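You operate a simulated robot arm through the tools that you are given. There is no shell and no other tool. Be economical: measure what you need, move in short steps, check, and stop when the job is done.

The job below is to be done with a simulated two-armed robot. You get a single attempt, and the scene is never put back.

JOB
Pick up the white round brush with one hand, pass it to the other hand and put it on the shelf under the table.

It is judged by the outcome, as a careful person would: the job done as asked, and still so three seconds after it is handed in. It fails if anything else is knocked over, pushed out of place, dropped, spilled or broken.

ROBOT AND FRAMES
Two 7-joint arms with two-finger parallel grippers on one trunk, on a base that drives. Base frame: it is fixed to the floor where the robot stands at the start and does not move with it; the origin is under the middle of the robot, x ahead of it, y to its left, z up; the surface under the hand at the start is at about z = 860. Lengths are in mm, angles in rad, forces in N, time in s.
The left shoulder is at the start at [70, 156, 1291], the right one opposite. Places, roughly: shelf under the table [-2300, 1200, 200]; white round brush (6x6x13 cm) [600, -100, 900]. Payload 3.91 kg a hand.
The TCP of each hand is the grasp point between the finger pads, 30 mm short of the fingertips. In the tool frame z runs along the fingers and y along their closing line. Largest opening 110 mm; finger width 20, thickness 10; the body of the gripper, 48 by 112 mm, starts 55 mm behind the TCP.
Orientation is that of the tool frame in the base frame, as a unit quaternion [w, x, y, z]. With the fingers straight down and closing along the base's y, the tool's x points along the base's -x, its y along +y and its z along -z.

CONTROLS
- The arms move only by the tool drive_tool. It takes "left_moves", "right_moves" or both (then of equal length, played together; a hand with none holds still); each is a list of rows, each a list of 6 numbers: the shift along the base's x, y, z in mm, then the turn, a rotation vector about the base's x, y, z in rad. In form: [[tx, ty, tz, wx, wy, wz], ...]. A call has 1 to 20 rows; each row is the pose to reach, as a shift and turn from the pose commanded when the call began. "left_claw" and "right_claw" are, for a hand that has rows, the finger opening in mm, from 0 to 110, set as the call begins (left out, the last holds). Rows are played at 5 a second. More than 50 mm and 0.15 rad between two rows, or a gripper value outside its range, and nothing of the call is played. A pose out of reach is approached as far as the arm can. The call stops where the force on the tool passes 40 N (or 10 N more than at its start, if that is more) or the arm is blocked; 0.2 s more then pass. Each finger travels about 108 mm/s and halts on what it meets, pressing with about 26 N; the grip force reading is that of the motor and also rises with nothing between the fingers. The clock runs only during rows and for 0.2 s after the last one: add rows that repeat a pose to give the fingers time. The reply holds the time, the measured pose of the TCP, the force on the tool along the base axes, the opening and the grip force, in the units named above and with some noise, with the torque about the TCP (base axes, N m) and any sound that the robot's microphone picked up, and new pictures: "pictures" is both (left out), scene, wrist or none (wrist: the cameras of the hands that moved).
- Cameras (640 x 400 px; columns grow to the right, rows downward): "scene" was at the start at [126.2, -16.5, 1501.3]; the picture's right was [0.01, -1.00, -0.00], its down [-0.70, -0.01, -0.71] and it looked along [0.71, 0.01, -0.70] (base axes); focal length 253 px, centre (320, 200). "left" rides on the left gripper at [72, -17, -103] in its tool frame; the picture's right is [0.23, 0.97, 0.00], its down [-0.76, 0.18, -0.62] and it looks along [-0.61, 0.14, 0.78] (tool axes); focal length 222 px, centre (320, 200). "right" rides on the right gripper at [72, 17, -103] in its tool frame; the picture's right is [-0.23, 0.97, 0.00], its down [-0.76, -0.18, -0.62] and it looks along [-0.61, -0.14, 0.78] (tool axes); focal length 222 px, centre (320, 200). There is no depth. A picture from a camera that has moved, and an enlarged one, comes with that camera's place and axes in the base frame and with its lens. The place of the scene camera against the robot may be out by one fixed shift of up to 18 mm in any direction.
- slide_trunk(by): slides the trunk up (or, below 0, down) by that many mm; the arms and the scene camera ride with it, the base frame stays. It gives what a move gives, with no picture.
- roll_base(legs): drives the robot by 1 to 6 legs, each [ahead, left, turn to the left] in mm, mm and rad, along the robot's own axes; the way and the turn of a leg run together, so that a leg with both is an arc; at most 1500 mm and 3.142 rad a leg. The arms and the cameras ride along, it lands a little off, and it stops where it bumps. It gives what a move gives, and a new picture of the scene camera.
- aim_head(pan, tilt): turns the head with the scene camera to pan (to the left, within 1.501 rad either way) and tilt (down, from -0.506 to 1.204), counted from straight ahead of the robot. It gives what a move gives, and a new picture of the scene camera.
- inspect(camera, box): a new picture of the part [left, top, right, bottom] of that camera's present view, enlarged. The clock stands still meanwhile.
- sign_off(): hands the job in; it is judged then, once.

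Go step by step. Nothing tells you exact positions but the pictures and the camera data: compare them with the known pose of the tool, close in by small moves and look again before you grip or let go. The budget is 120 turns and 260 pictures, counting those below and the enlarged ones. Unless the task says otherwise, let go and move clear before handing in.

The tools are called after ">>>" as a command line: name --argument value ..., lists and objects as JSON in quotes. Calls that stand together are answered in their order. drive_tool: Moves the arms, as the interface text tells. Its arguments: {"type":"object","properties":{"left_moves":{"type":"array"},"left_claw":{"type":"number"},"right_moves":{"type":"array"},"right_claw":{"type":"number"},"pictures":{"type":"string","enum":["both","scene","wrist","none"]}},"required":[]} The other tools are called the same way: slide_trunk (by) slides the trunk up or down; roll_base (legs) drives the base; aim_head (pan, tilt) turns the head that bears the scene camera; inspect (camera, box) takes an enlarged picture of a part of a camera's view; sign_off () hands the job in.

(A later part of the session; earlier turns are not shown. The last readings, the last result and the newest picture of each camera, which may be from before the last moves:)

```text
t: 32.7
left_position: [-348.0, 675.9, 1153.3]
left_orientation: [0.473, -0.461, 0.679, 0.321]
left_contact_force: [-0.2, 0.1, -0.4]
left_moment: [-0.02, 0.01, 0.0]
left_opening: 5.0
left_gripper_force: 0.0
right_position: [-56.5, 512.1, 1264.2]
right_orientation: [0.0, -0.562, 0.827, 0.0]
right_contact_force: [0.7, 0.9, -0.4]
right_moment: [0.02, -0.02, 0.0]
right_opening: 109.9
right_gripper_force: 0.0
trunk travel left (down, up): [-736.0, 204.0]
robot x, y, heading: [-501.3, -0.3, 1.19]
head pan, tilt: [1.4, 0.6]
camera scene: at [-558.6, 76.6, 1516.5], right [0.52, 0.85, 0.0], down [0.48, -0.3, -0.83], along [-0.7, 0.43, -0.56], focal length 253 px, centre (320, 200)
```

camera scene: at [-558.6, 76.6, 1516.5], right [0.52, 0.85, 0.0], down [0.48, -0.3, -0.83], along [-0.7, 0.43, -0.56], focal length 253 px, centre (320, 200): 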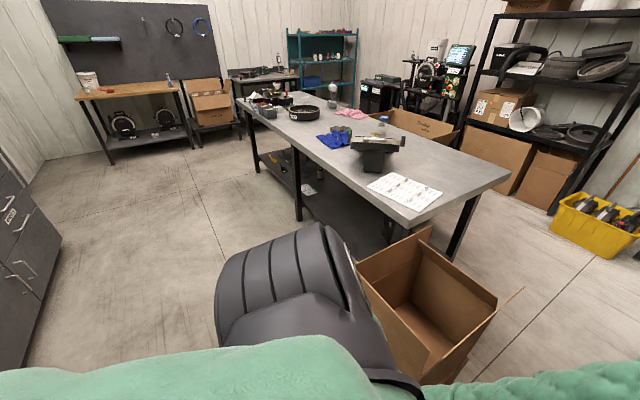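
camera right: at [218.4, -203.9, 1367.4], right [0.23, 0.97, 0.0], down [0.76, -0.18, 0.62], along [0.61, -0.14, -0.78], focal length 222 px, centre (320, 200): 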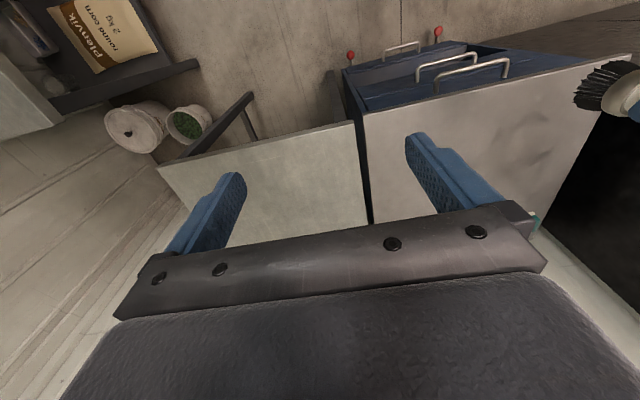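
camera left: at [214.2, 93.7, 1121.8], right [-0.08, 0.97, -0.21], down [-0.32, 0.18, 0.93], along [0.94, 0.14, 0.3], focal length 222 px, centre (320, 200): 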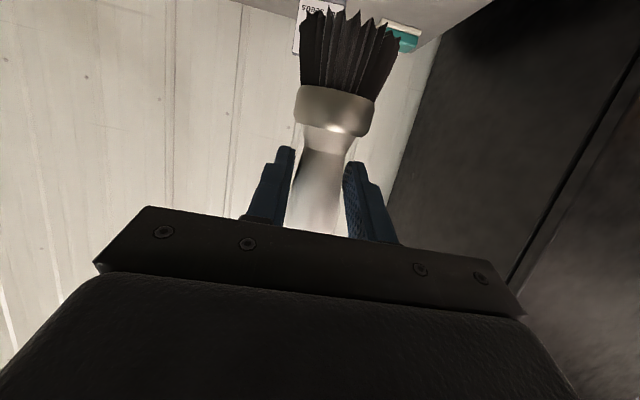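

The pick-up plan: the robot goes to about [-115, 75] facing +y, with the brush about 830 mm ahead. I'll turn first, then move sideways.

>>> aim_head --pan 0 --tilt 0.75

>>> roll_base --legs '[[0, 0, 0.38], [75, -385, 0]]'

>>> inspect --camera "scene" --box '[280, 180, 440, 280]'

```text
t: 34.3
left_position: [-348.5, 676.4, 1154.2]
left_orientation: [0.473, -0.461, 0.679, 0.321]
left_contact_force: [-0.3, -0.7, -0.2]
left_moment: [-0.03, 0.01, -0.01]
left_opening: 5.1
left_gripper_force: 0.1
right_position: [-56.6, 512.3, 1263.2]
right_orientation: [0.0, -0.561, 0.828, 0.001]
right_contact_force: [0.2, 0.0, 0.0]
right_moment: [0.01, 0.01, 0.0]
right_opening: 110.1
right_gripper_force: 0.0
trunk travel left (down, up): [-736.0, 204.0]
robot x, y, heading: [-497.3, 0.3, 1.19]
head pan, tilt: [0.0, 0.75]
camera scene: at [-452.7, 107.4, 1503.6], right [0.93, -0.37, 0.0], down [-0.25, -0.63, -0.73], along [0.27, 0.68, -0.68], focal length 253 px, centre (320, 200)
```

scene: 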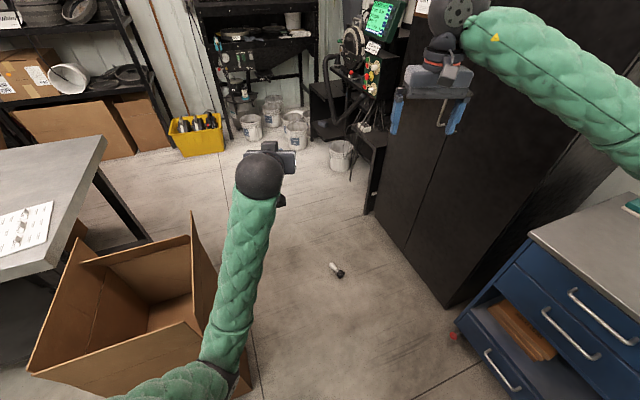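

```text
t: 37.9
left_position: [-392.6, 888.6, 1135.8]
left_orientation: [-0.273, 0.66, -0.491, -0.499]
left_contact_force: [2.7, 3.2, -1.0]
left_moment: [-0.02, 0.1, 0.22]
left_opening: 5.0
left_gripper_force: 0.0
right_position: [-70.3, 975.7, 1202.9]
right_orientation: [0.049, 0.833, -0.551, -0.031]
right_contact_force: [3.3, 2.3, -2.3]
right_moment: [-0.19, 0.27, 0.0]
right_opening: 109.9
right_gripper_force: 0.1
trunk travel left (down, up): [-736.0, 204.0]
robot x, y, heading: [-164.9, 226.0, 1.971]
head pan, tilt: [0.0, 0.75]
stopped in leg 2: the robot was blocked; the commanded pose is now the measured one
camera scene: at [-237.7, 363.3, 1501.8], right [0.92, 0.39, 0.0], down [0.28, -0.65, -0.71], along [-0.28, 0.66, -0.7], focal length 253 px, centre (320, 200)
```

scene: 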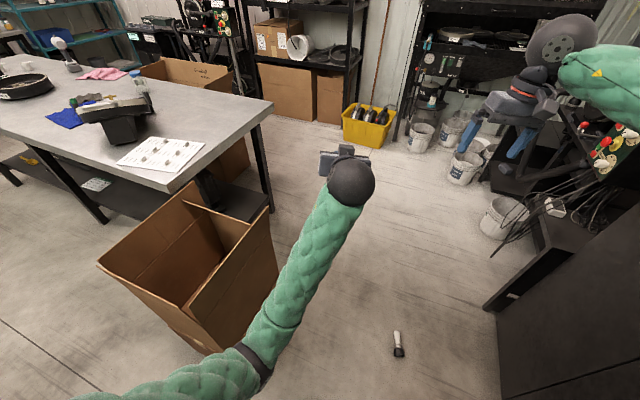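

```text
4.00 times, centred on (360, 230) of scene
camera zoom: at [-237.7, 363.3, 1501.8], right [0.92, 0.39, 0.0], down [0.28, -0.65, -0.71], along [-0.28, 0.66, -0.7], focal length 1012 px, centre (160, 80)
```

zoom: 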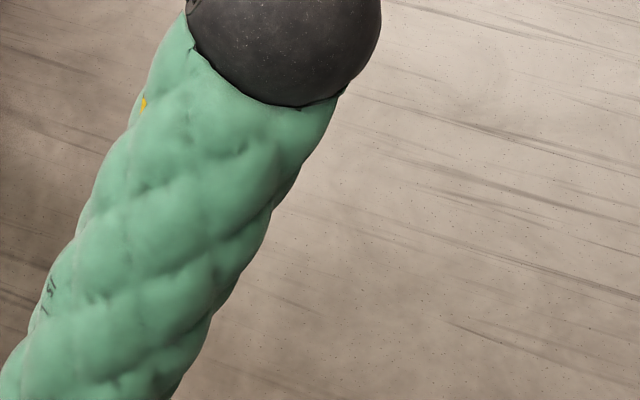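

The base bumped something during the sideways leg and ended at [-165, 226], heading 1.97. I'll look to the right to see what was touched before moving again.

>>> aim_head --pan -1.3 --tilt 0.7

>>> aim_head --pan -0.7 --tilt 1.0

>>> aim_head --pan 0.9 --tilt 1.0

```text
t: 39.4
left_position: [-391.5, 851.5, 1149.0]
left_orientation: [-0.289, 0.655, -0.488, -0.499]
left_contact_force: [0.1, -0.7, -1.2]
left_moment: [-0.01, -0.05, 0.01]
left_opening: 4.9
left_gripper_force: 0.0
right_position: [-70.0, 932.2, 1224.1]
right_orientation: [0.034, 0.83, -0.556, -0.037]
right_contact_force: [-1.0, -0.6, 0.3]
right_moment: [-0.01, -0.04, -0.01]
right_opening: 110.1
right_gripper_force: 0.0
trunk travel left (down, up): [-736.0, 204.0]
robot x, y, heading: [-162.5, 214.7, 1.949]
head pan, tilt: [-1.3, 0.7]
camera scene: at [-129.0, 295.3, 1507.6], right [0.61, -0.79, 0.01], down [-0.51, -0.39, -0.77], along [0.61, 0.46, -0.64], focal length 253 px, centre (320, 200)
```

scene: 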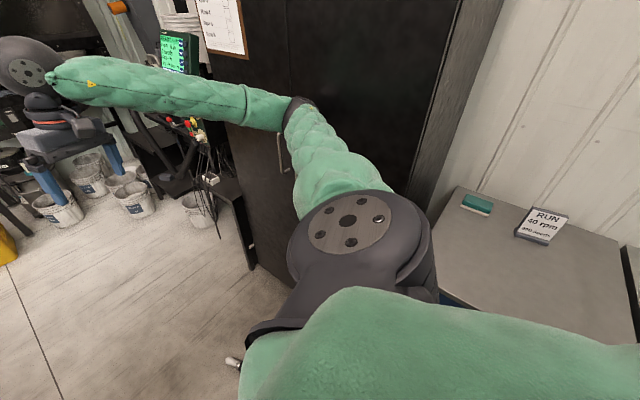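

```text
t: 40.4
left_position: [-390.9, 852.1, 1150.9]
left_orientation: [-0.288, 0.656, -0.488, -0.499]
left_contact_force: [-0.6, -0.7, 0.2]
left_moment: [-0.01, 0.01, -0.02]
left_opening: 4.6
left_gripper_force: 0.0
right_position: [-70.2, 932.9, 1225.3]
right_orientation: [0.034, 0.83, -0.555, -0.037]
right_contact_force: [-0.2, -1.4, -0.8]
right_moment: [0.01, 0.0, 0.0]
right_opening: 110.2
right_gripper_force: 0.1
trunk travel left (down, up): [-736.0, 204.0]
robot x, y, heading: [-158.7, 215.5, 1.951]
head pan, tilt: [-0.7, 1.0]
camera scene: at [-174.3, 310.4, 1484.5], right [0.95, -0.31, 0.01], down [-0.26, -0.8, -0.54], along [0.18, 0.51, -0.84], focal length 253 px, centre (320, 200)
```

scene: 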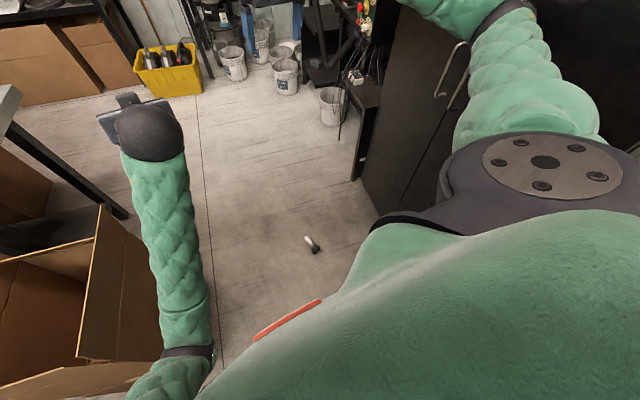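

```text
t: 42.0
left_position: [-392.1, 851.7, 1150.5]
left_orientation: [-0.288, 0.656, -0.487, -0.5]
left_contact_force: [0.9, -0.1, 0.8]
left_moment: [-0.04, 0.0, 0.0]
left_opening: 5.1
left_gripper_force: 0.1
right_position: [-70.1, 932.3, 1225.0]
right_orientation: [0.033, 0.83, -0.556, -0.037]
right_contact_force: [0.1, 0.4, 0.4]
right_moment: [-0.01, 0.0, -0.03]
right_opening: 110.0
right_gripper_force: 0.0
trunk travel left (down, up): [-736.0, 204.0]
robot x, y, heading: [-158.9, 216.4, 1.955]
head pan, tilt: [0.901, 1.0]
camera scene: at [-263.2, 264.6, 1483.8], right [0.29, 0.96, 0.0], down [0.81, -0.24, -0.53], along [-0.51, 0.15, -0.85], focal length 253 px, centre (320, 200)
```

scene: 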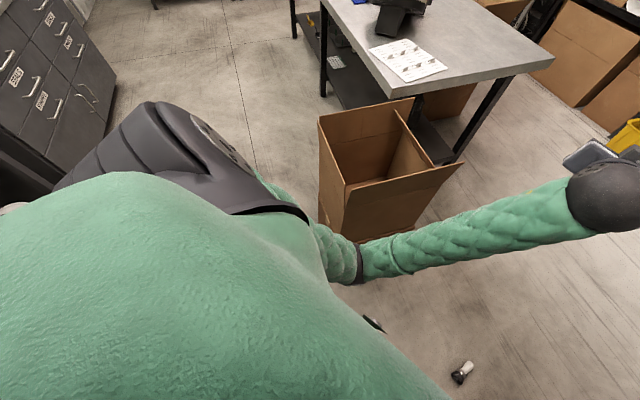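

The right upper arm is resting against the tall cabinet; the cabinet looks unmoved and its doors shut. I'll move directly away from it and straighten the heading slightly.

>>> roll_base --legs '[[-26, 108, 0]]'

>>> roll_base --legs '[[0, 0, -0.2]]'

>>> aim_head --pan -0.5 --tilt 0.8

```text
t: 43.2
left_position: [-474.1, 789.1, 1151.9]
left_orientation: [-0.288, 0.653, -0.49, -0.501]
left_contact_force: [0.5, -0.2, 0.2]
left_moment: [0.03, -0.04, -0.02]
left_opening: 5.1
left_gripper_force: 0.2
right_position: [-150.9, 868.4, 1225.0]
right_orientation: [0.036, 0.829, -0.556, -0.039]
right_contact_force: [-0.8, 0.2, -0.4]
right_moment: [0.0, -0.03, -0.02]
right_opening: 110.0
right_gripper_force: 0.0
trunk travel left (down, up): [-736.0, 204.0]
robot x, y, heading: [-248.9, 151.5, 1.95]
head pan, tilt: [0.901, 1.0]
camera scene: at [-343.0, 200.7, 1484.4], right [0.29, 0.96, 0.0], down [0.81, -0.24, -0.54], along [-0.52, 0.15, -0.84], focal length 253 px, centre (320, 200)
```

scene: 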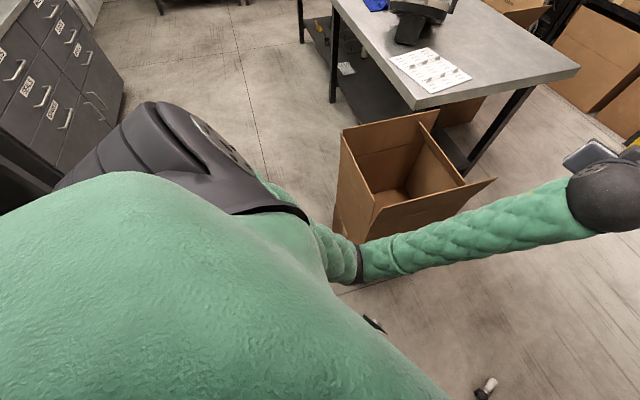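

```text
t: 44.4
left_position: [-363.6, 816.4, 1153.0]
left_orientation: [-0.329, 0.61, -0.542, -0.476]
left_contact_force: [0.0, -0.8, 0.4]
left_moment: [-0.01, 0.03, 0.02]
left_opening: 5.1
left_gripper_force: 0.0
right_position: [-39.9, 841.2, 1222.6]
right_orientation: [0.034, 0.783, -0.619, -0.043]
right_contact_force: [0.9, -0.6, 0.3]
right_moment: [0.02, 0.0, 0.02]
right_opening: 110.0
right_gripper_force: 0.0
trunk travel left (down, up): [-736.0, 204.0]
robot x, y, heading: [-249.9, 151.4, 1.785]
head pan, tilt: [0.901, 1.0]
stopped in leg 1: the robot was blocked; the commanded pose is now the measured one
camera scene: at [-330.3, 214.1, 1484.5], right [0.44, 0.9, 0.0], down [0.76, -0.37, -0.54], along [-0.48, 0.24, -0.84], focal length 253 px, centre (320, 200)
```

scene: 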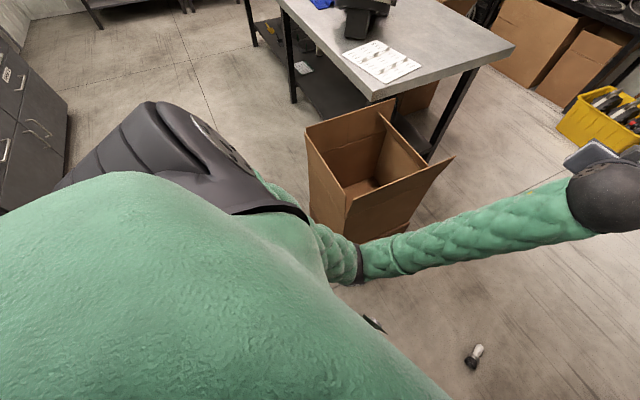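

```text
t: 45.9
left_position: [-364.3, 818.2, 1151.0]
left_orientation: [-0.329, 0.61, -0.543, -0.474]
left_contact_force: [0.7, 0.5, 0.2]
left_moment: [0.01, -0.02, 0.0]
left_opening: 5.1
left_gripper_force: 0.0
right_position: [-39.0, 843.4, 1223.1]
right_orientation: [0.035, 0.783, -0.619, -0.043]
right_contact_force: [-1.7, -0.8, 0.7]
right_moment: [0.02, 0.01, 0.02]
right_opening: 110.1
right_gripper_force: 0.0
trunk travel left (down, up): [-736.0, 204.0]
robot x, y, heading: [-250.8, 150.9, 1.781]
head pan, tilt: [-0.499, 0.799]
camera scene: at [-245.8, 262.0, 1499.5], right [0.96, -0.28, 0.0], down [-0.2, -0.69, -0.7], along [0.2, 0.67, -0.72], focal length 253 px, centre (320, 200)
```

scene: 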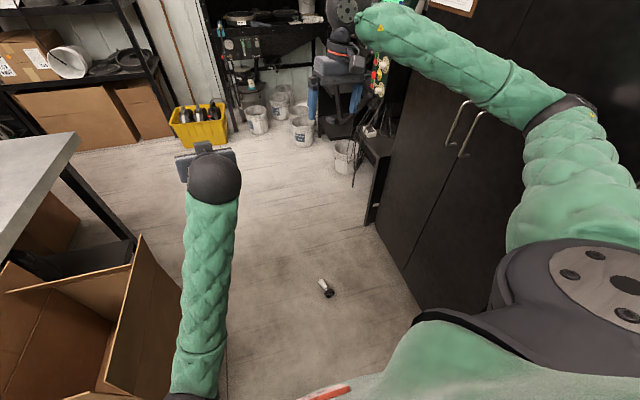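

The right elbow seems to be just touching the cabinet face again, so this spot is too tight for it. I'll move left, away from the cabinet, and then face the brush diagonally so the right elbow points at open floor.

>>> roll_base --legs '[[0, 110, 0], [80, 30, 0]]'

>>> roll_base --legs '[[0, 0, -0.71]]'

>>> aim_head --pan -0.9 --tilt 0.7

>>> aim_head --pan 0.0 --tilt 0.9

```text
t: 47.8
left_position: [-518.0, 865.6, 1150.4]
left_orientation: [-0.328, 0.61, -0.543, -0.475]
left_contact_force: [0.1, 0.3, 0.7]
left_moment: [0.01, 0.05, 0.02]
left_opening: 5.1
left_gripper_force: 0.1
right_position: [-192.4, 891.0, 1223.1]
right_orientation: [0.034, 0.783, -0.619, -0.042]
right_contact_force: [-0.4, -0.2, 0.3]
right_moment: [0.02, -0.01, 0.01]
right_opening: 109.9
right_gripper_force: 0.1
trunk travel left (down, up): [-736.0, 204.0]
robot x, y, heading: [-403.4, 201.2, 1.783]
head pan, tilt: [-0.499, 0.799]
camera scene: at [-398.4, 310.1, 1499.5], right [0.96, -0.28, 0.0], down [-0.2, -0.69, -0.7], along [0.2, 0.67, -0.72], focal length 253 px, centre (320, 200)
```

scene: 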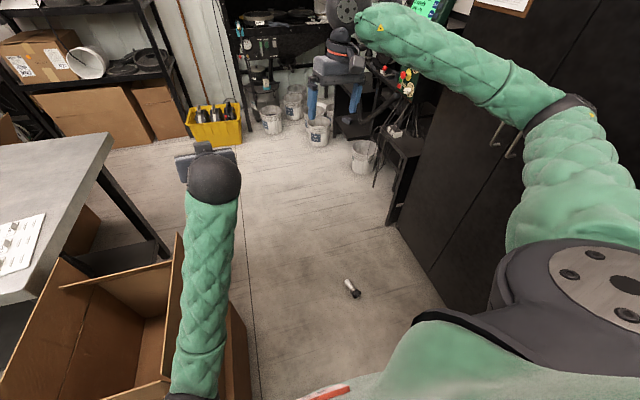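

```text
t: 50.1
left_position: [-57.1, 777.2, 1152.1]
left_orientation: [0.473, -0.384, 0.72, 0.333]
left_contact_force: [0.0, -0.7, 0.5]
left_moment: [0.0, 0.0, -0.01]
left_opening: 5.4
left_gripper_force: 0.1
right_position: [206.3, 585.4, 1222.3]
right_orientation: [-0.017, -0.521, 0.852, 0.053]
right_contact_force: [0.0, -0.9, 0.4]
right_moment: [0.02, -0.01, 0.01]
right_opening: 109.8
right_gripper_force: 0.1
trunk travel left (down, up): [-736.0, 204.0]
robot x, y, heading: [-402.6, 198.0, 1.082]
head pan, tilt: [-0.499, 0.799]
camera scene: at [-317.0, 269.7, 1499.6], right [0.55, -0.84, 0.0], down [-0.6, -0.39, -0.7], along [0.58, 0.38, -0.72], focal length 253 px, centre (320, 200)
```

scene: 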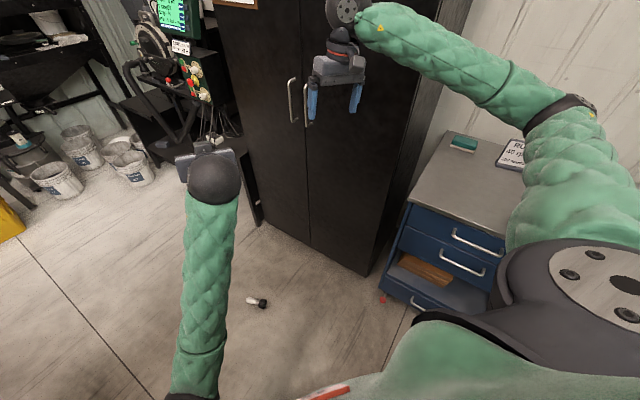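

```text
t: 50.9
left_position: [-57.4, 776.8, 1151.6]
left_orientation: [0.473, -0.385, 0.719, 0.333]
left_contact_force: [0.5, 0.2, 0.5]
left_moment: [-0.01, 0.0, 0.02]
left_opening: 4.9
left_gripper_force: 0.0
right_position: [206.6, 585.9, 1222.2]
right_orientation: [-0.016, -0.52, 0.852, 0.053]
right_contact_force: [0.4, -0.2, -1.2]
right_moment: [0.0, 0.02, -0.03]
right_opening: 109.9
right_gripper_force: 0.1
trunk travel left (down, up): [-736.0, 204.0]
robot x, y, heading: [-401.7, 198.8, 1.08]
head pan, tilt: [-0.901, 0.7]
camera scene: at [-301.2, 241.2, 1507.8], right [0.18, -0.98, 0.0], down [-0.63, -0.11, -0.76], along [0.75, 0.14, -0.64], focal length 253 px, centre (320, 200)
```

scene: 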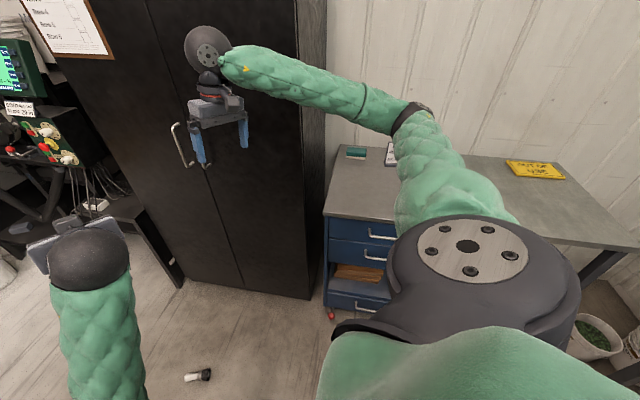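

```text
t: 52.1
left_position: [-56.7, 777.6, 1151.9]
left_orientation: [0.472, -0.385, 0.72, 0.333]
left_contact_force: [0.1, -0.6, -0.7]
left_moment: [0.01, -0.02, -0.02]
left_opening: 5.1
left_gripper_force: 0.0
right_position: [206.3, 584.1, 1223.8]
right_orientation: [-0.017, -0.52, 0.852, 0.053]
right_contact_force: [0.5, -0.2, -0.5]
right_moment: [0.02, -0.02, 0.04]
right_opening: 109.9
right_gripper_force: 0.0
trunk travel left (down, up): [-736.0, 204.0]
robot x, y, heading: [-405.4, 200.7, 1.078]
head pan, tilt: [0.0, 0.901]
camera scene: at [-348.9, 292.4, 1491.7], right [0.88, -0.47, 0.0], down [-0.37, -0.69, -0.62], along [0.29, 0.55, -0.78], focal length 253 px, centre (320, 200)
```

scene: 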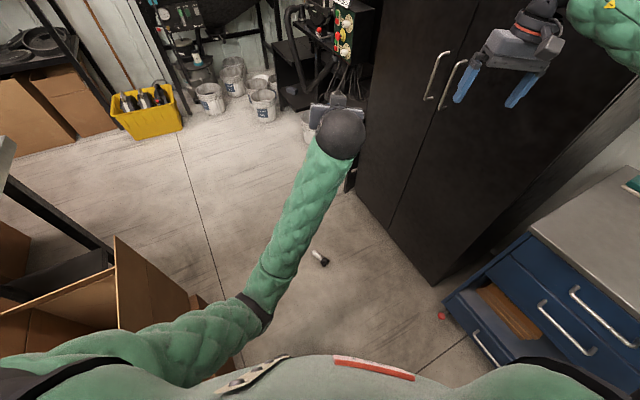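

The view is clear now: brush at about [-17, 910], cabinet intact. I'll move the left hand aside and lower the trunk.

>>> drive_tool --left_moves '[[-40, 22, 0, 0, 0, 0], [-80, 44, 0, 0, 0, 0], [-120, 66, 0, 0, 0, 0], [-160, 88, 0, 0, 0, 0], [-160, 88, 0, 0, 0, 0]]' --pictures "none"

>>> slide_trunk --by -450

>>> aim_head --pan 0.0 --tilt 0.8

```text
t: 53.3
left_position: [-215.4, 864.5, 1153.9]
left_orientation: [0.473, -0.384, 0.72, 0.333]
left_contact_force: [-0.2, -0.5, -0.1]
left_moment: [-0.02, 0.0, 0.01]
left_opening: 4.9
left_gripper_force: 0.1
right_position: [207.2, 584.2, 1221.9]
right_orientation: [-0.018, -0.52, 0.853, 0.052]
right_contact_force: [0.3, 0.1, -1.1]
right_moment: [-0.03, 0.03, 0.01]
right_opening: 110.2
right_gripper_force: 0.1
trunk travel left (down, up): [-736.0, 204.0]
robot x, y, heading: [-406.7, 195.6, 1.076]
head pan, tilt: [0.0, 0.901]
```

```text
refused: -450 is not a number from -400 to 400
```

```text
t: 54.0
left_position: [-216.8, 866.1, 1152.9]
left_orientation: [0.472, -0.385, 0.72, 0.333]
left_contact_force: [-0.1, 0.7, -0.5]
left_moment: [0.02, -0.04, -0.02]
left_opening: 5.0
left_gripper_force: 0.1
right_position: [206.7, 585.9, 1223.1]
right_orientation: [-0.016, -0.519, 0.853, 0.053]
right_contact_force: [-1.0, -0.1, 0.7]
right_moment: [0.01, -0.03, 0.01]
right_opening: 110.2
right_gripper_force: 0.0
trunk travel left (down, up): [-736.0, 204.0]
robot x, y, heading: [-404.3, 196.1, 1.084]
head pan, tilt: [0.0, 0.799]
camera scene: at [-346.9, 297.2, 1499.6], right [0.88, -0.47, 0.0], down [-0.34, -0.63, -0.7], along [0.33, 0.61, -0.72], focal length 253 px, centre (320, 200)
```

scene: 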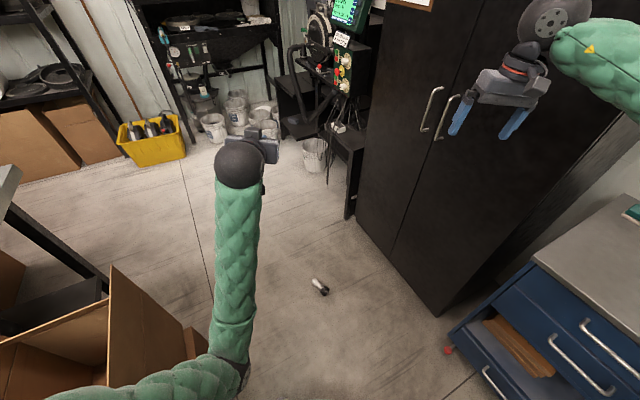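

The left shoulder will be close to the open carton, so before lowering I'll first stretch the right hand over the brush (turned square to it), which also tucks its elbow in.

>>> drive_tool --right_moves '[[-25, 35, 0, -0.004, -0.012, 0.084], [-50, 71, 0, -0.008, -0.024, 0.168], [-75, 106, 0, -0.012, -0.036, 0.252], [-100, 142, 0, -0.017, -0.048, 0.336], [-124, 178, 0, -0.021, -0.06, 0.42], [-149, 213, 0, -0.025, -0.072, 0.503], [-174, 249, 0, -0.03, -0.084, 0.587], [-199, 284, 0, -0.034, -0.096, 0.671], [-224, 320, 0, -0.038, -0.108, 0.755], [-224, 320, 0, -0.038, -0.108, 0.755]]'

>>> aim_head --pan 1.2 --tilt 1.1

>>> aim_head --pan -1.0 --tilt 0.9

```text
t: 56.2
left_position: [-215.2, 864.3, 1153.6]
left_orientation: [0.471, -0.385, 0.72, 0.333]
left_contact_force: [0.8, -0.3, 0.4]
left_moment: [-0.02, 0.0, 0.0]
left_opening: 4.7
left_gripper_force: 0.0
right_position: [-15.7, 905.3, 1222.7]
right_orientation: [-0.001, 0.799, -0.601, 0.001]
right_contact_force: [0.0, -0.3, 0.4]
right_moment: [0.02, 0.02, 0.01]
right_opening: 110.0
right_gripper_force: 0.0
trunk travel left (down, up): [-736.0, 204.0]
robot x, y, heading: [-402.4, 199.6, 1.079]
head pan, tilt: [0.0, 0.799]
camera scene: at [-345.5, 296.0, 1499.7], right [0.88, -0.47, 0.0], down [-0.34, -0.63, -0.7], along [0.33, 0.61, -0.72], focal length 253 px, centre (320, 200)
camera right: at [-11.4, 830.4, 1325.9], right [-1.0, -0.05, 0.0], down [-0.04, 0.78, 0.62], along [-0.03, 0.62, -0.78], focal length 222 px, centre (320, 200)
```

scene: 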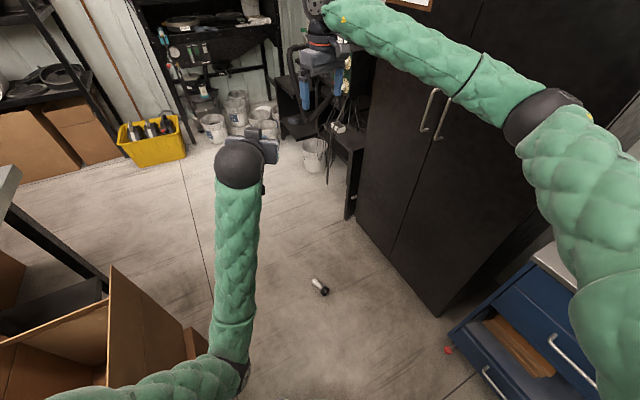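
right: 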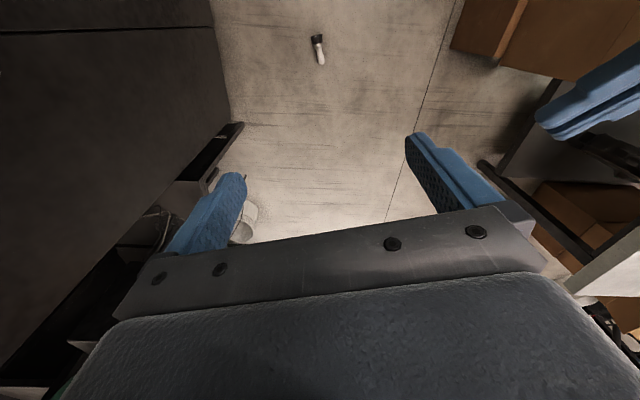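

```text
t: 57.6
left_position: [-216.7, 864.9, 1151.6]
left_orientation: [0.473, -0.384, 0.719, 0.333]
left_contact_force: [0.1, -0.2, 0.9]
left_moment: [-0.02, -0.01, 0.02]
left_opening: 4.9
left_gripper_force: 0.1
right_position: [-17.6, 904.6, 1222.9]
right_orientation: [0.0, 0.799, -0.601, 0.001]
right_contact_force: [0.4, -0.3, 0.5]
right_moment: [0.0, -0.04, -0.01]
right_opening: 110.1
right_gripper_force: 0.0
trunk travel left (down, up): [-736.0, 204.0]
robot x, y, heading: [-405.8, 193.7, 1.079]
head pan, tilt: [1.201, 1.1]
camera scene: at [-425.9, 274.2, 1477.9], right [0.76, 0.65, 0.0], down [0.58, -0.68, -0.45], along [-0.3, 0.34, -0.89], focal length 253 px, centre (320, 200)
```

scene: 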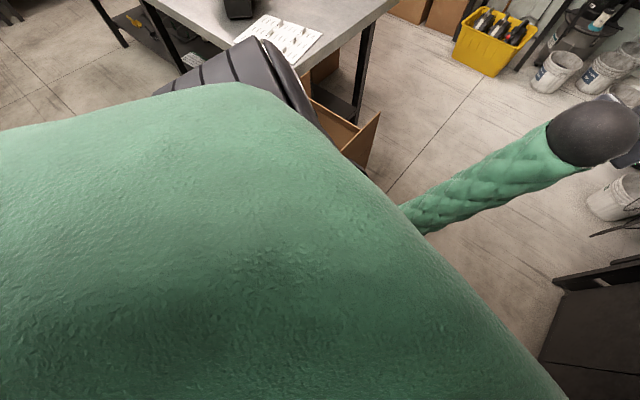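

```text
t: 59.7
left_position: [-216.0, 864.7, 1152.5]
left_orientation: [0.472, -0.385, 0.72, 0.333]
left_contact_force: [0.0, -0.5, 0.1]
left_moment: [-0.01, -0.03, 0.01]
left_opening: 5.1
left_gripper_force: 0.0
right_position: [-17.2, 905.1, 1221.7]
right_orientation: [0.0, 0.8, -0.601, 0.001]
right_contact_force: [-1.1, -0.1, -0.3]
right_moment: [0.02, -0.01, 0.0]
right_opening: 110.2
right_gripper_force: 0.2
trunk travel left (down, up): [-736.0, 204.0]
robot x, y, heading: [-404.2, 198.6, 1.078]
head pan, tilt: [-1.0, 0.901]
camera scene: at [-309.7, 232.2, 1491.7], right [0.08, -1.0, 0.0], down [-0.78, -0.06, -0.62], along [0.62, 0.05, -0.78], focal length 253 px, centre (320, 200)
```

scene: 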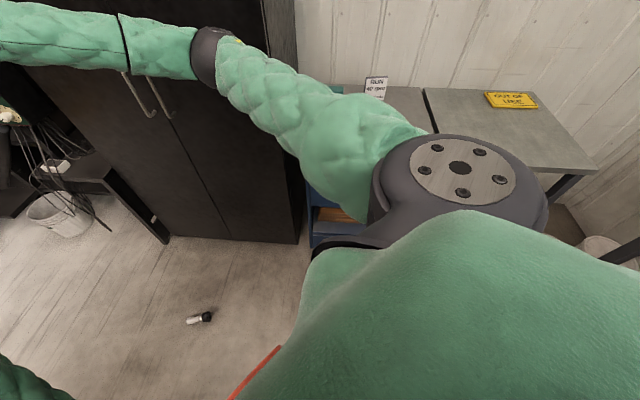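

The right arm is now clear of the cabinet. I'll sidestep 70 mm to the right for carton clearance, then lower the trunk in stages.

>>> roll_base --legs '[[0, -70, 0]]'

>>> slide_trunk --by -300

>>> aim_head --pan 1.1 --tilt 0.7

```text
t: 60.7
left_position: [-152.1, 831.0, 1152.5]
left_orientation: [0.473, -0.383, 0.721, 0.332]
left_contact_force: [0.5, 0.1, -0.7]
left_moment: [0.0, 0.0, 0.03]
left_opening: 5.0
left_gripper_force: 0.1
right_position: [48.9, 870.9, 1222.3]
right_orientation: [0.0, 0.799, -0.602, 0.0]
right_contact_force: [-0.1, -0.7, -0.2]
right_moment: [0.0, 0.04, -0.04]
right_opening: 109.9
right_gripper_force: 0.1
trunk travel left (down, up): [-736.0, 204.0]
robot x, y, heading: [-341.1, 167.5, 1.078]
head pan, tilt: [-1.0, 0.901]
camera scene: at [-244.9, 198.6, 1491.5], right [0.08, -1.0, 0.0], down [-0.78, -0.06, -0.62], along [0.62, 0.05, -0.79], focal length 253 px, centre (320, 200)
```

scene: 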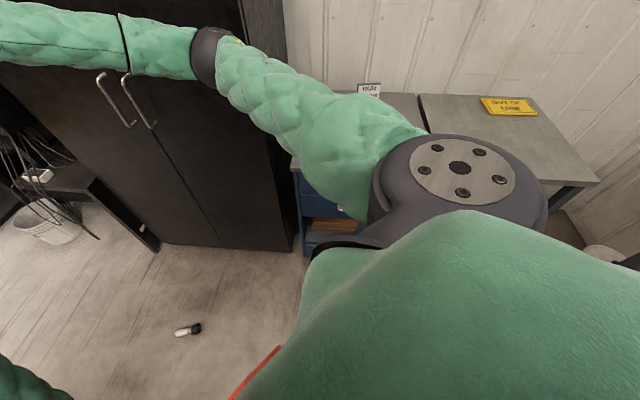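

```text
t: 63.7
left_position: [-153.6, 831.4, 853.3]
left_orientation: [0.472, -0.384, 0.72, 0.333]
left_contact_force: [-0.5, -0.8, -1.0]
left_moment: [-0.02, 0.03, -0.02]
left_opening: 4.9
left_gripper_force: 0.1
right_position: [45.1, 871.6, 923.3]
right_orientation: [-0.001, 0.799, -0.602, 0.001]
right_contact_force: [-0.3, 0.1, 0.8]
right_moment: [-0.01, -0.02, 0.01]
right_opening: 110.2
right_gripper_force: 0.1
trunk travel left (down, up): [-436.0, 504.0]
robot x, y, heading: [-344.0, 163.6, 1.079]
head pan, tilt: [-1.0, 0.901]
```

```text
t: 65.7
left_position: [-152.7, 832.4, 853.0]
left_orientation: [0.472, -0.384, 0.72, 0.333]
left_contact_force: [0.1, 0.7, 0.1]
left_moment: [-0.03, 0.01, -0.01]
left_opening: 5.2
left_gripper_force: 0.1
right_position: [46.3, 871.9, 921.4]
right_orientation: [0.0, 0.799, -0.602, 0.001]
right_contact_force: [-0.1, 0.7, -0.4]
right_moment: [-0.03, 0.03, 0.0]
right_opening: 110.0
right_gripper_force: 0.1
trunk travel left (down, up): [-436.0, 504.0]
robot x, y, heading: [-338.0, 165.9, 1.083]
head pan, tilt: [1.1, 0.7]
camera scene: at [-371.1, 263.0, 1207.9], right [0.82, 0.57, 0.0], down [0.37, -0.53, -0.76], along [-0.44, 0.63, -0.64], focal length 253 px, centre (320, 200)
```

scene: 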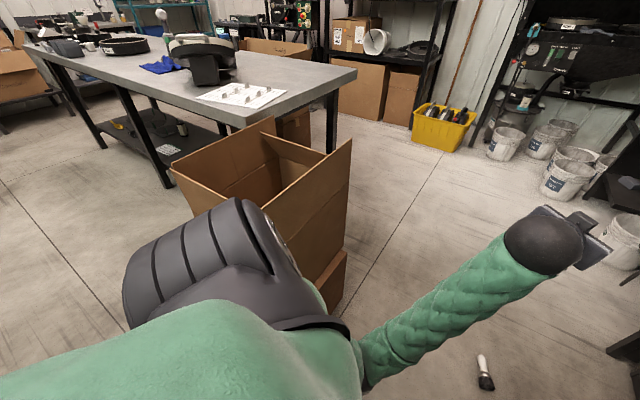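

The carton is clear of the left shoulder. I'll lower further.

>>> slide_trunk --by -300

>>> aim_head --pan 0.0 --tilt 0.6

>>> inspect --camera "right" --box '[0, 0, 640, 400]'

```text
t: 68.7
left_position: [-155.5, 832.4, 555.9]
left_orientation: [0.472, -0.382, 0.719, 0.338]
left_contact_force: [0.0, -0.4, 0.3]
left_moment: [-0.03, 0.03, 0.02]
left_opening: 5.1
left_gripper_force: 0.1
right_position: [46.6, 870.4, 622.8]
right_orientation: [-0.001, 0.798, -0.602, 0.0]
right_contact_force: [-0.2, -0.6, 0.0]
right_moment: [0.0, 0.0, -0.01]
right_opening: 110.1
right_gripper_force: 0.1
trunk travel left (down, up): [-136.0, 804.0]
robot x, y, heading: [-338.3, 163.5, 1.077]
head pan, tilt: [1.1, 0.7]
```

```text
t: 70.0
left_position: [-155.8, 833.1, 554.1]
left_orientation: [0.472, -0.382, 0.719, 0.338]
left_contact_force: [0.5, 0.6, 0.7]
left_moment: [0.03, 0.02, 0.0]
left_opening: 5.0
left_gripper_force: 0.1
right_position: [45.4, 871.5, 622.8]
right_orientation: [0.0, 0.799, -0.601, 0.001]
right_contact_force: [-0.1, 0.5, 0.3]
right_moment: [0.02, -0.02, 0.05]
right_opening: 110.1
right_gripper_force: 0.1
trunk travel left (down, up): [-136.0, 804.0]
robot x, y, heading: [-346.4, 164.7, 1.076]
head pan, tilt: [0.0, 0.6]
camera scene: at [-281.2, 270.5, 916.4], right [0.88, -0.47, 0.0], down [-0.27, -0.5, -0.82], along [0.39, 0.73, -0.57], focal length 253 px, centre (320, 200)
```

scene: 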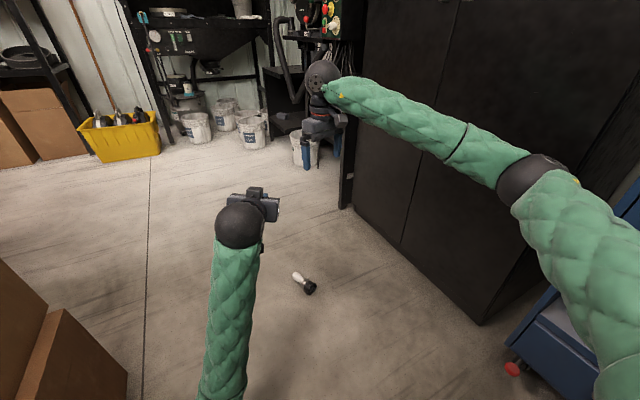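

```text
1.00 times, centred on (320, 200) of right (not enlarged: the box is as wide or as high as the picture)
camera zoom: at [50.2, 797.4, 725.8], right [-1.0, -0.05, 0.0], down [-0.04, 0.78, 0.62], along [-0.03, 0.62, -0.78], focal length 222 px, centre (320, 200)
```

zoom: 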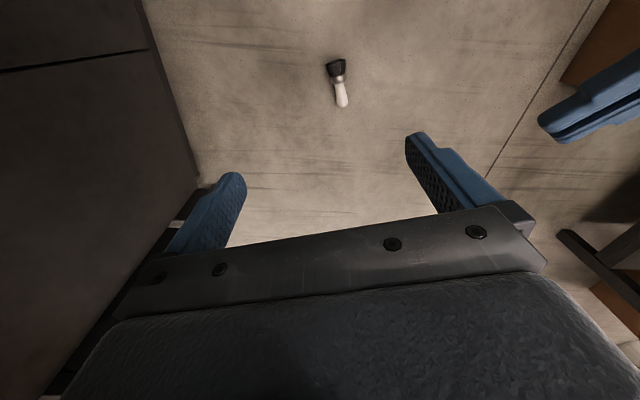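

The wrist camera puts the ferrule at about [-4, 915] and the handle end at [-25, 980]. I'll lower the trunk the rest of the way and bring the right hand down over the ferrule.

>>> slide_trunk --by -130

>>> drive_tool --right_moves '[[-25, 22, -30, 0, 0, 0], [-50, 44, -60, 0, 0, 0], [-50, 44, -105, 0, 0, 0], [-50, 44, -150, 0, 0, 0], [-50, 44, -195, 0, 0, 0], [-50, 44, -240, 0, 0, 0], [-50, 44, -285, 0, 0, 0], [-50, 44, -285, 0, 0, 0]]' --pictures "both"

```text
t: 71.6
left_position: [-158.2, 838.6, 474.9]
left_orientation: [0.48, -0.372, 0.709, 0.359]
left_contact_force: [-0.5, 0.2, -0.5]
left_moment: [0.0, -0.03, 0.01]
left_opening: 4.8
left_gripper_force: 0.1
right_position: [48.4, 866.4, 521.4]
right_orientation: [-0.003, 0.799, -0.602, -0.005]
right_contact_force: [0.1, -0.5, -0.3]
right_moment: [0.0, -0.02, 0.04]
right_opening: 109.9
right_gripper_force: 0.1
trunk travel left (down, up): [-6.0, 934.0]
robot x, y, heading: [-341.5, 164.7, 1.079]
head pan, tilt: [0.0, 0.6]
```

```text
t: 73.6
left_position: [-161.0, 845.5, 457.0]
left_orientation: [0.479, -0.371, 0.708, 0.362]
left_contact_force: [0.9, 0.4, 0.4]
left_moment: [0.01, -0.04, 0.06]
left_opening: 4.7
left_gripper_force: 0.0
right_position: [-5.9, 915.1, 207.7]
right_orientation: [0.002, 0.799, -0.601, 0.0]
right_contact_force: [0.5, -0.2, -0.4]
right_moment: [0.01, 0.02, -0.01]
right_opening: 109.7
right_gripper_force: 0.1
trunk travel left (down, up): [-6.0, 934.0]
robot x, y, heading: [-342.5, 165.2, 1.078]
head pan, tilt: [0.0, 0.6]
stopped in row 8 (right hand): the arm was blocked; the commanded pose is now the measured one
camera scene: at [-279.1, 269.5, 788.9], right [0.88, -0.47, 0.0], down [-0.27, -0.5, -0.82], along [0.39, 0.73, -0.57], focal length 253 px, centre (320, 200)
camera right: at [-1.0, 840.9, 311.6], right [-1.0, -0.05, 0.0], down [-0.04, 0.78, 0.62], along [-0.03, 0.62, -0.78], focal length 222 px, centre (320, 200)
```

scene: 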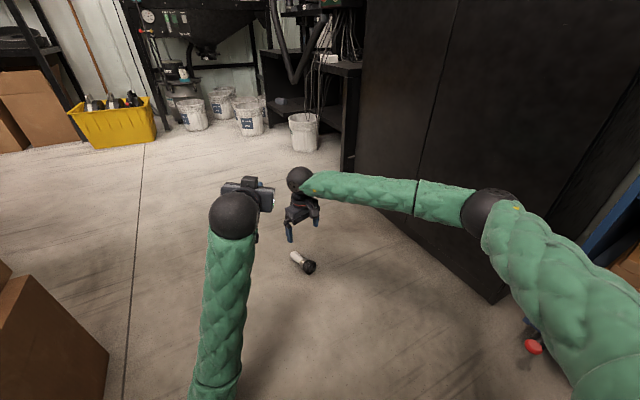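
right: 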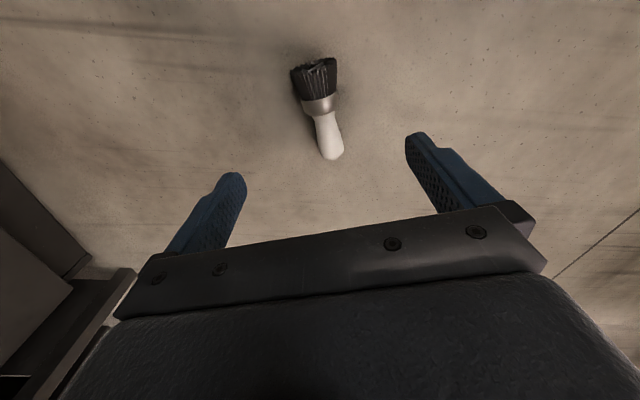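

The left arm didn't come down fully with the trunk and the right one reported a block, so something is touching. I'll look before continuing.

>>> aim_head --pan 0.9 --tilt 0.95

>>> aim_head --pan -0.7 --tilt 0.8

>>> inspect --camera "left" --box '[0, 0, 640, 400]'

```text
t: 74.8
left_position: [-161.8, 844.5, 455.9]
left_orientation: [0.481, -0.37, 0.708, 0.361]
left_contact_force: [-0.2, 0.2, 0.1]
left_moment: [0.0, -0.01, 0.03]
left_opening: 4.7
left_gripper_force: 0.1
right_position: [-6.6, 915.8, 211.0]
right_orientation: [-0.001, 0.799, -0.602, 0.001]
right_contact_force: [0.4, 0.1, 0.5]
right_moment: [-0.02, -0.03, -0.01]
right_opening: 110.1
right_gripper_force: 0.2
trunk travel left (down, up): [-6.0, 934.0]
robot x, y, heading: [-341.9, 167.1, 1.077]
head pan, tilt: [0.901, 0.949]
camera scene: at [-351.1, 258.4, 760.5], right [0.92, 0.4, 0.0], down [0.32, -0.75, -0.58], along [-0.23, 0.54, -0.81], focal length 253 px, centre (320, 200)
```

scene: 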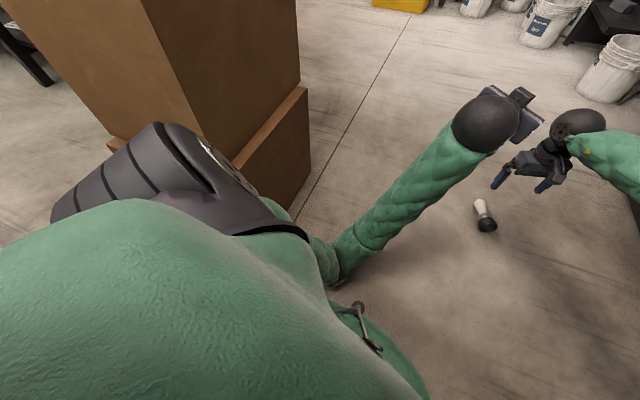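

```text
t: 76.5
left_position: [-161.5, 845.6, 455.5]
left_orientation: [0.481, -0.37, 0.708, 0.361]
left_contact_force: [0.3, -0.3, 0.2]
left_moment: [-0.01, 0.02, -0.03]
left_opening: 4.9
left_gripper_force: 0.1
right_position: [-6.2, 915.3, 210.7]
right_orientation: [0.0, 0.799, -0.601, 0.001]
right_contact_force: [-0.1, -0.3, 0.4]
right_moment: [0.0, 0.05, -0.02]
right_opening: 110.1
right_gripper_force: 0.0
trunk travel left (down, up): [-6.0, 934.0]
robot x, y, heading: [-340.7, 165.4, 1.076]
head pan, tilt: [-0.7, 0.799]
camera scene: at [-247.5, 221.6, 771.3], right [0.37, -0.93, 0.0], down [-0.67, -0.26, -0.7], along [0.65, 0.26, -0.72], focal length 253 px, centre (320, 200)
```

scene: 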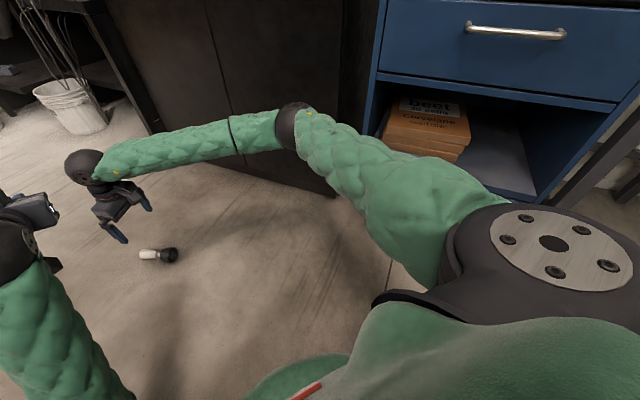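

```text
1.00 times, centred on (320, 200) of left (not enlarged: the box is as wide or as high as the picture)
camera zoom: at [-206.5, 733.7, 413.9], right [-0.91, 0.41, -0.06], down [-0.21, -0.32, 0.92], along [0.36, 0.85, 0.38], focal length 222 px, centre (320, 200)
```

zoom: 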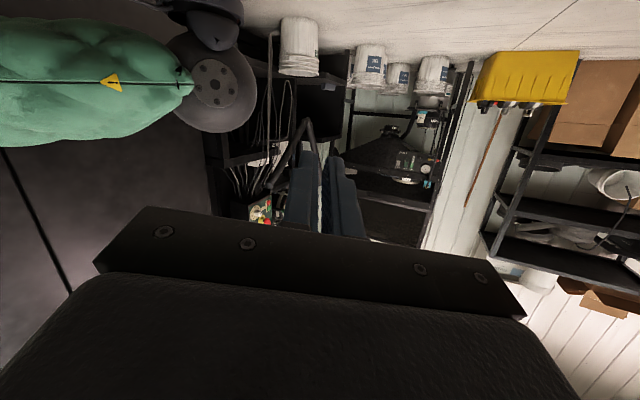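

The left elbow is folded low and appears to rest on the robot's own base. I'll raise the trunk a bit and stretch the left arm forward and up to free its elbow.

>>> slide_trunk --by 100

>>> drive_tool --left_moves '[[-18, 30, 30, 0, 0, 0], [-36, 60, 60, 0, 0, 0], [-54, 85, 90, 0, 0, 0], [-72, 105, 120, 0, 0, 0], [-80, 120, 150, 0, 0, 0], [-80, 120, 190, 0, 0, 0], [-80, 120, 190, 0, 0, 0]]' --pictures "scene"

>>> aim_head --pan 0.5 --tilt 0.8

```text
t: 77.8
left_position: [-158.5, 841.5, 545.9]
left_orientation: [0.479, -0.375, 0.71, 0.355]
left_contact_force: [-0.5, 0.0, 0.1]
left_moment: [0.04, -0.02, 0.01]
left_opening: 4.9
left_gripper_force: 0.0
right_position: [-4.6, 917.3, 307.7]
right_orientation: [0.0, 0.799, -0.602, 0.002]
right_contact_force: [-0.2, -0.8, 0.0]
right_moment: [0.0, -0.02, -0.02]
right_opening: 110.1
right_gripper_force: 0.0
trunk travel left (down, up): [-106.0, 834.0]
robot x, y, heading: [-340.8, 165.7, 1.075]
head pan, tilt: [-0.7, 0.799]
```

```text
t: 79.4
left_position: [-240.5, 962.0, 736.7]
left_orientation: [0.479, -0.375, 0.71, 0.355]
left_contact_force: [-0.6, 0.2, -0.5]
left_moment: [-0.03, 0.0, -0.01]
left_opening: 4.9
left_gripper_force: 0.0
right_position: [-5.5, 915.7, 306.8]
right_orientation: [0.0, 0.799, -0.602, 0.001]
right_contact_force: [-0.5, 0.2, 0.2]
right_moment: [0.0, 0.02, -0.01]
right_opening: 110.0
right_gripper_force: 0.0
trunk travel left (down, up): [-106.0, 834.0]
robot x, y, heading: [-342.2, 168.2, 1.079]
head pan, tilt: [-0.7, 0.799]
camera scene: at [-248.0, 222.7, 869.6], right [0.37, -0.93, 0.0], down [-0.67, -0.26, -0.7], along [0.65, 0.26, -0.72], focal length 253 px, centre (320, 200)
```

scene: 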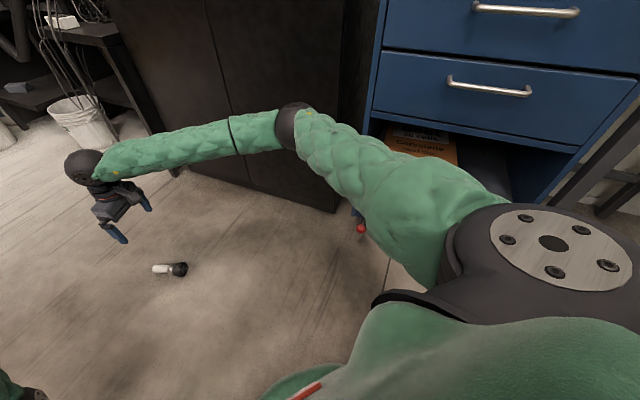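

```text
t: 80.8
left_position: [-239.1, 962.5, 737.2]
left_orientation: [0.479, -0.375, 0.71, 0.355]
left_contact_force: [-0.2, -0.1, -0.3]
left_moment: [0.02, -0.02, 0.03]
left_opening: 4.7
left_gripper_force: 0.2
right_position: [-6.1, 915.7, 307.2]
right_orientation: [0.0, 0.799, -0.602, 0.001]
right_contact_force: [0.3, 0.0, 0.8]
right_moment: [-0.03, -0.01, 0.01]
right_opening: 110.0
right_gripper_force: 0.1
trunk travel left (down, up): [-106.0, 834.0]
robot x, y, heading: [-339.9, 165.3, 1.077]
head pan, tilt: [0.499, 0.799]
camera scene: at [-323.3, 273.7, 869.6], right [1.0, 0.01, 0.0], down [0.0, -0.72, -0.7], along [0.0, 0.7, -0.72], focal length 253 px, centre (320, 200)
```

scene: 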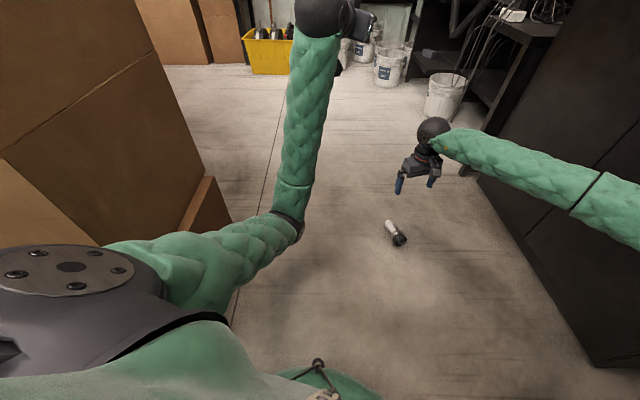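

Both arms are free now. I'll bring the right hand down to about z = 120 above the brush and check.

>>> drive_tool --right_moves '[[0, 0, -45, 0, 0, 0], [0, 0, -90, 0, 0, 0], [0, 0, -135, 0, 0, 0], [0, 0, -180, 0, 0, 0], [0, 0, -180, 0, 0, 0]]' --pictures "both"

```text
t: 82.0
left_position: [-239.5, 962.5, 736.7]
left_orientation: [0.479, -0.374, 0.71, 0.355]
left_contact_force: [-0.6, -0.4, 0.9]
left_moment: [0.03, -0.03, 0.03]
left_opening: 5.0
left_gripper_force: 0.0
right_position: [-5.5, 915.4, 126.7]
right_orientation: [0.0, 0.798, -0.602, 0.002]
right_contact_force: [0.5, -0.7, -0.3]
right_moment: [0.01, 0.02, -0.01]
right_opening: 109.9
right_gripper_force: 0.1
trunk travel left (down, up): [-106.0, 834.0]
robot x, y, heading: [-341.5, 168.2, 1.076]
head pan, tilt: [0.499, 0.799]
camera scene: at [-323.3, 273.9, 869.6], right [1.0, 0.01, 0.0], down [0.0, -0.72, -0.7], along [0.0, 0.7, -0.72], focal length 253 px, centre (320, 200)
camera right: at [-0.5, 842.1, 230.3], right [-1.0, -0.05, 0.0], down [-0.04, 0.78, 0.62], along [-0.03, 0.62, -0.78], focal length 222 px, centre (320, 200)
```

scene: 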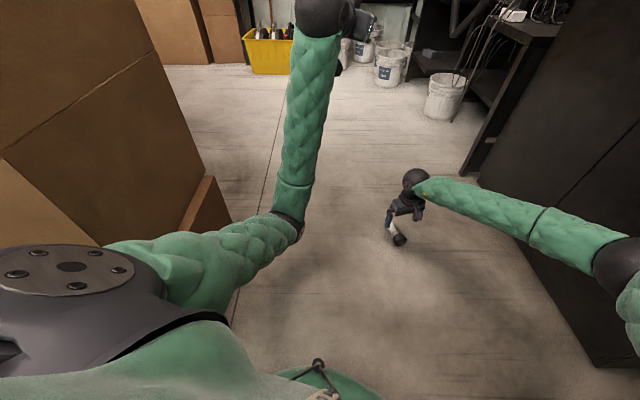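
right: 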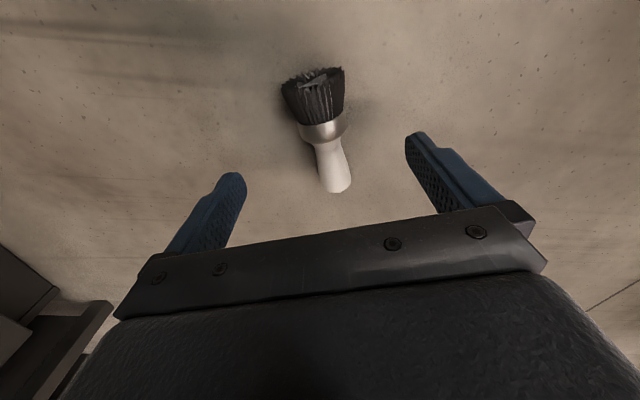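

The ferrule is at about [-8, 920], aligned with the fingers. I'll go down to z = 42 and close.

>>> drive_tool --right_moves '[[-2, 4, -40, 0, 0, 0], [-2, 4, -70, 0, 0, 0], [-2, 4, -84, 0, 0, 0], [-2, 4, -84, 0, 0, 0]]' --pictures "wrist"

```text
t: 83.0
left_position: [-240.1, 962.7, 736.4]
left_orientation: [0.479, -0.374, 0.711, 0.354]
left_contact_force: [-0.1, 0.4, -0.2]
left_moment: [-0.02, 0.01, 0.03]
left_opening: 4.9
left_gripper_force: 0.1
right_position: [-6.1, 920.4, 43.3]
right_orientation: [0.001, 0.799, -0.601, 0.001]
right_contact_force: [0.1, -0.9, -0.4]
right_moment: [-0.02, 0.0, -0.03]
right_opening: 109.8
right_gripper_force: 0.0
trunk travel left (down, up): [-106.0, 834.0]
robot x, y, heading: [-339.1, 167.9, 1.082]
head pan, tilt: [0.499, 0.799]
camera right: at [-2.6, 846.1, 146.4], right [-1.0, -0.05, 0.0], down [-0.04, 0.78, 0.62], along [-0.03, 0.62, -0.78], focal length 222 px, centre (320, 200)
```

right: 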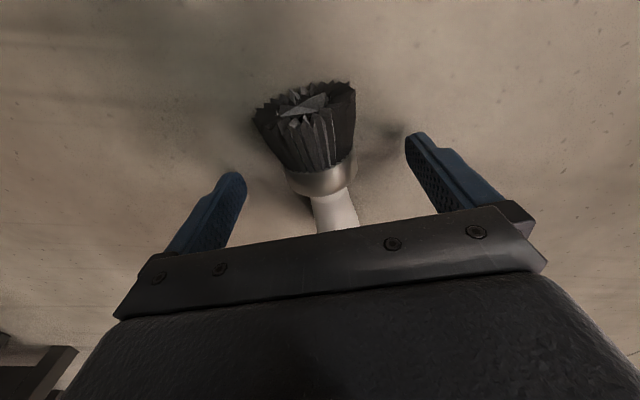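

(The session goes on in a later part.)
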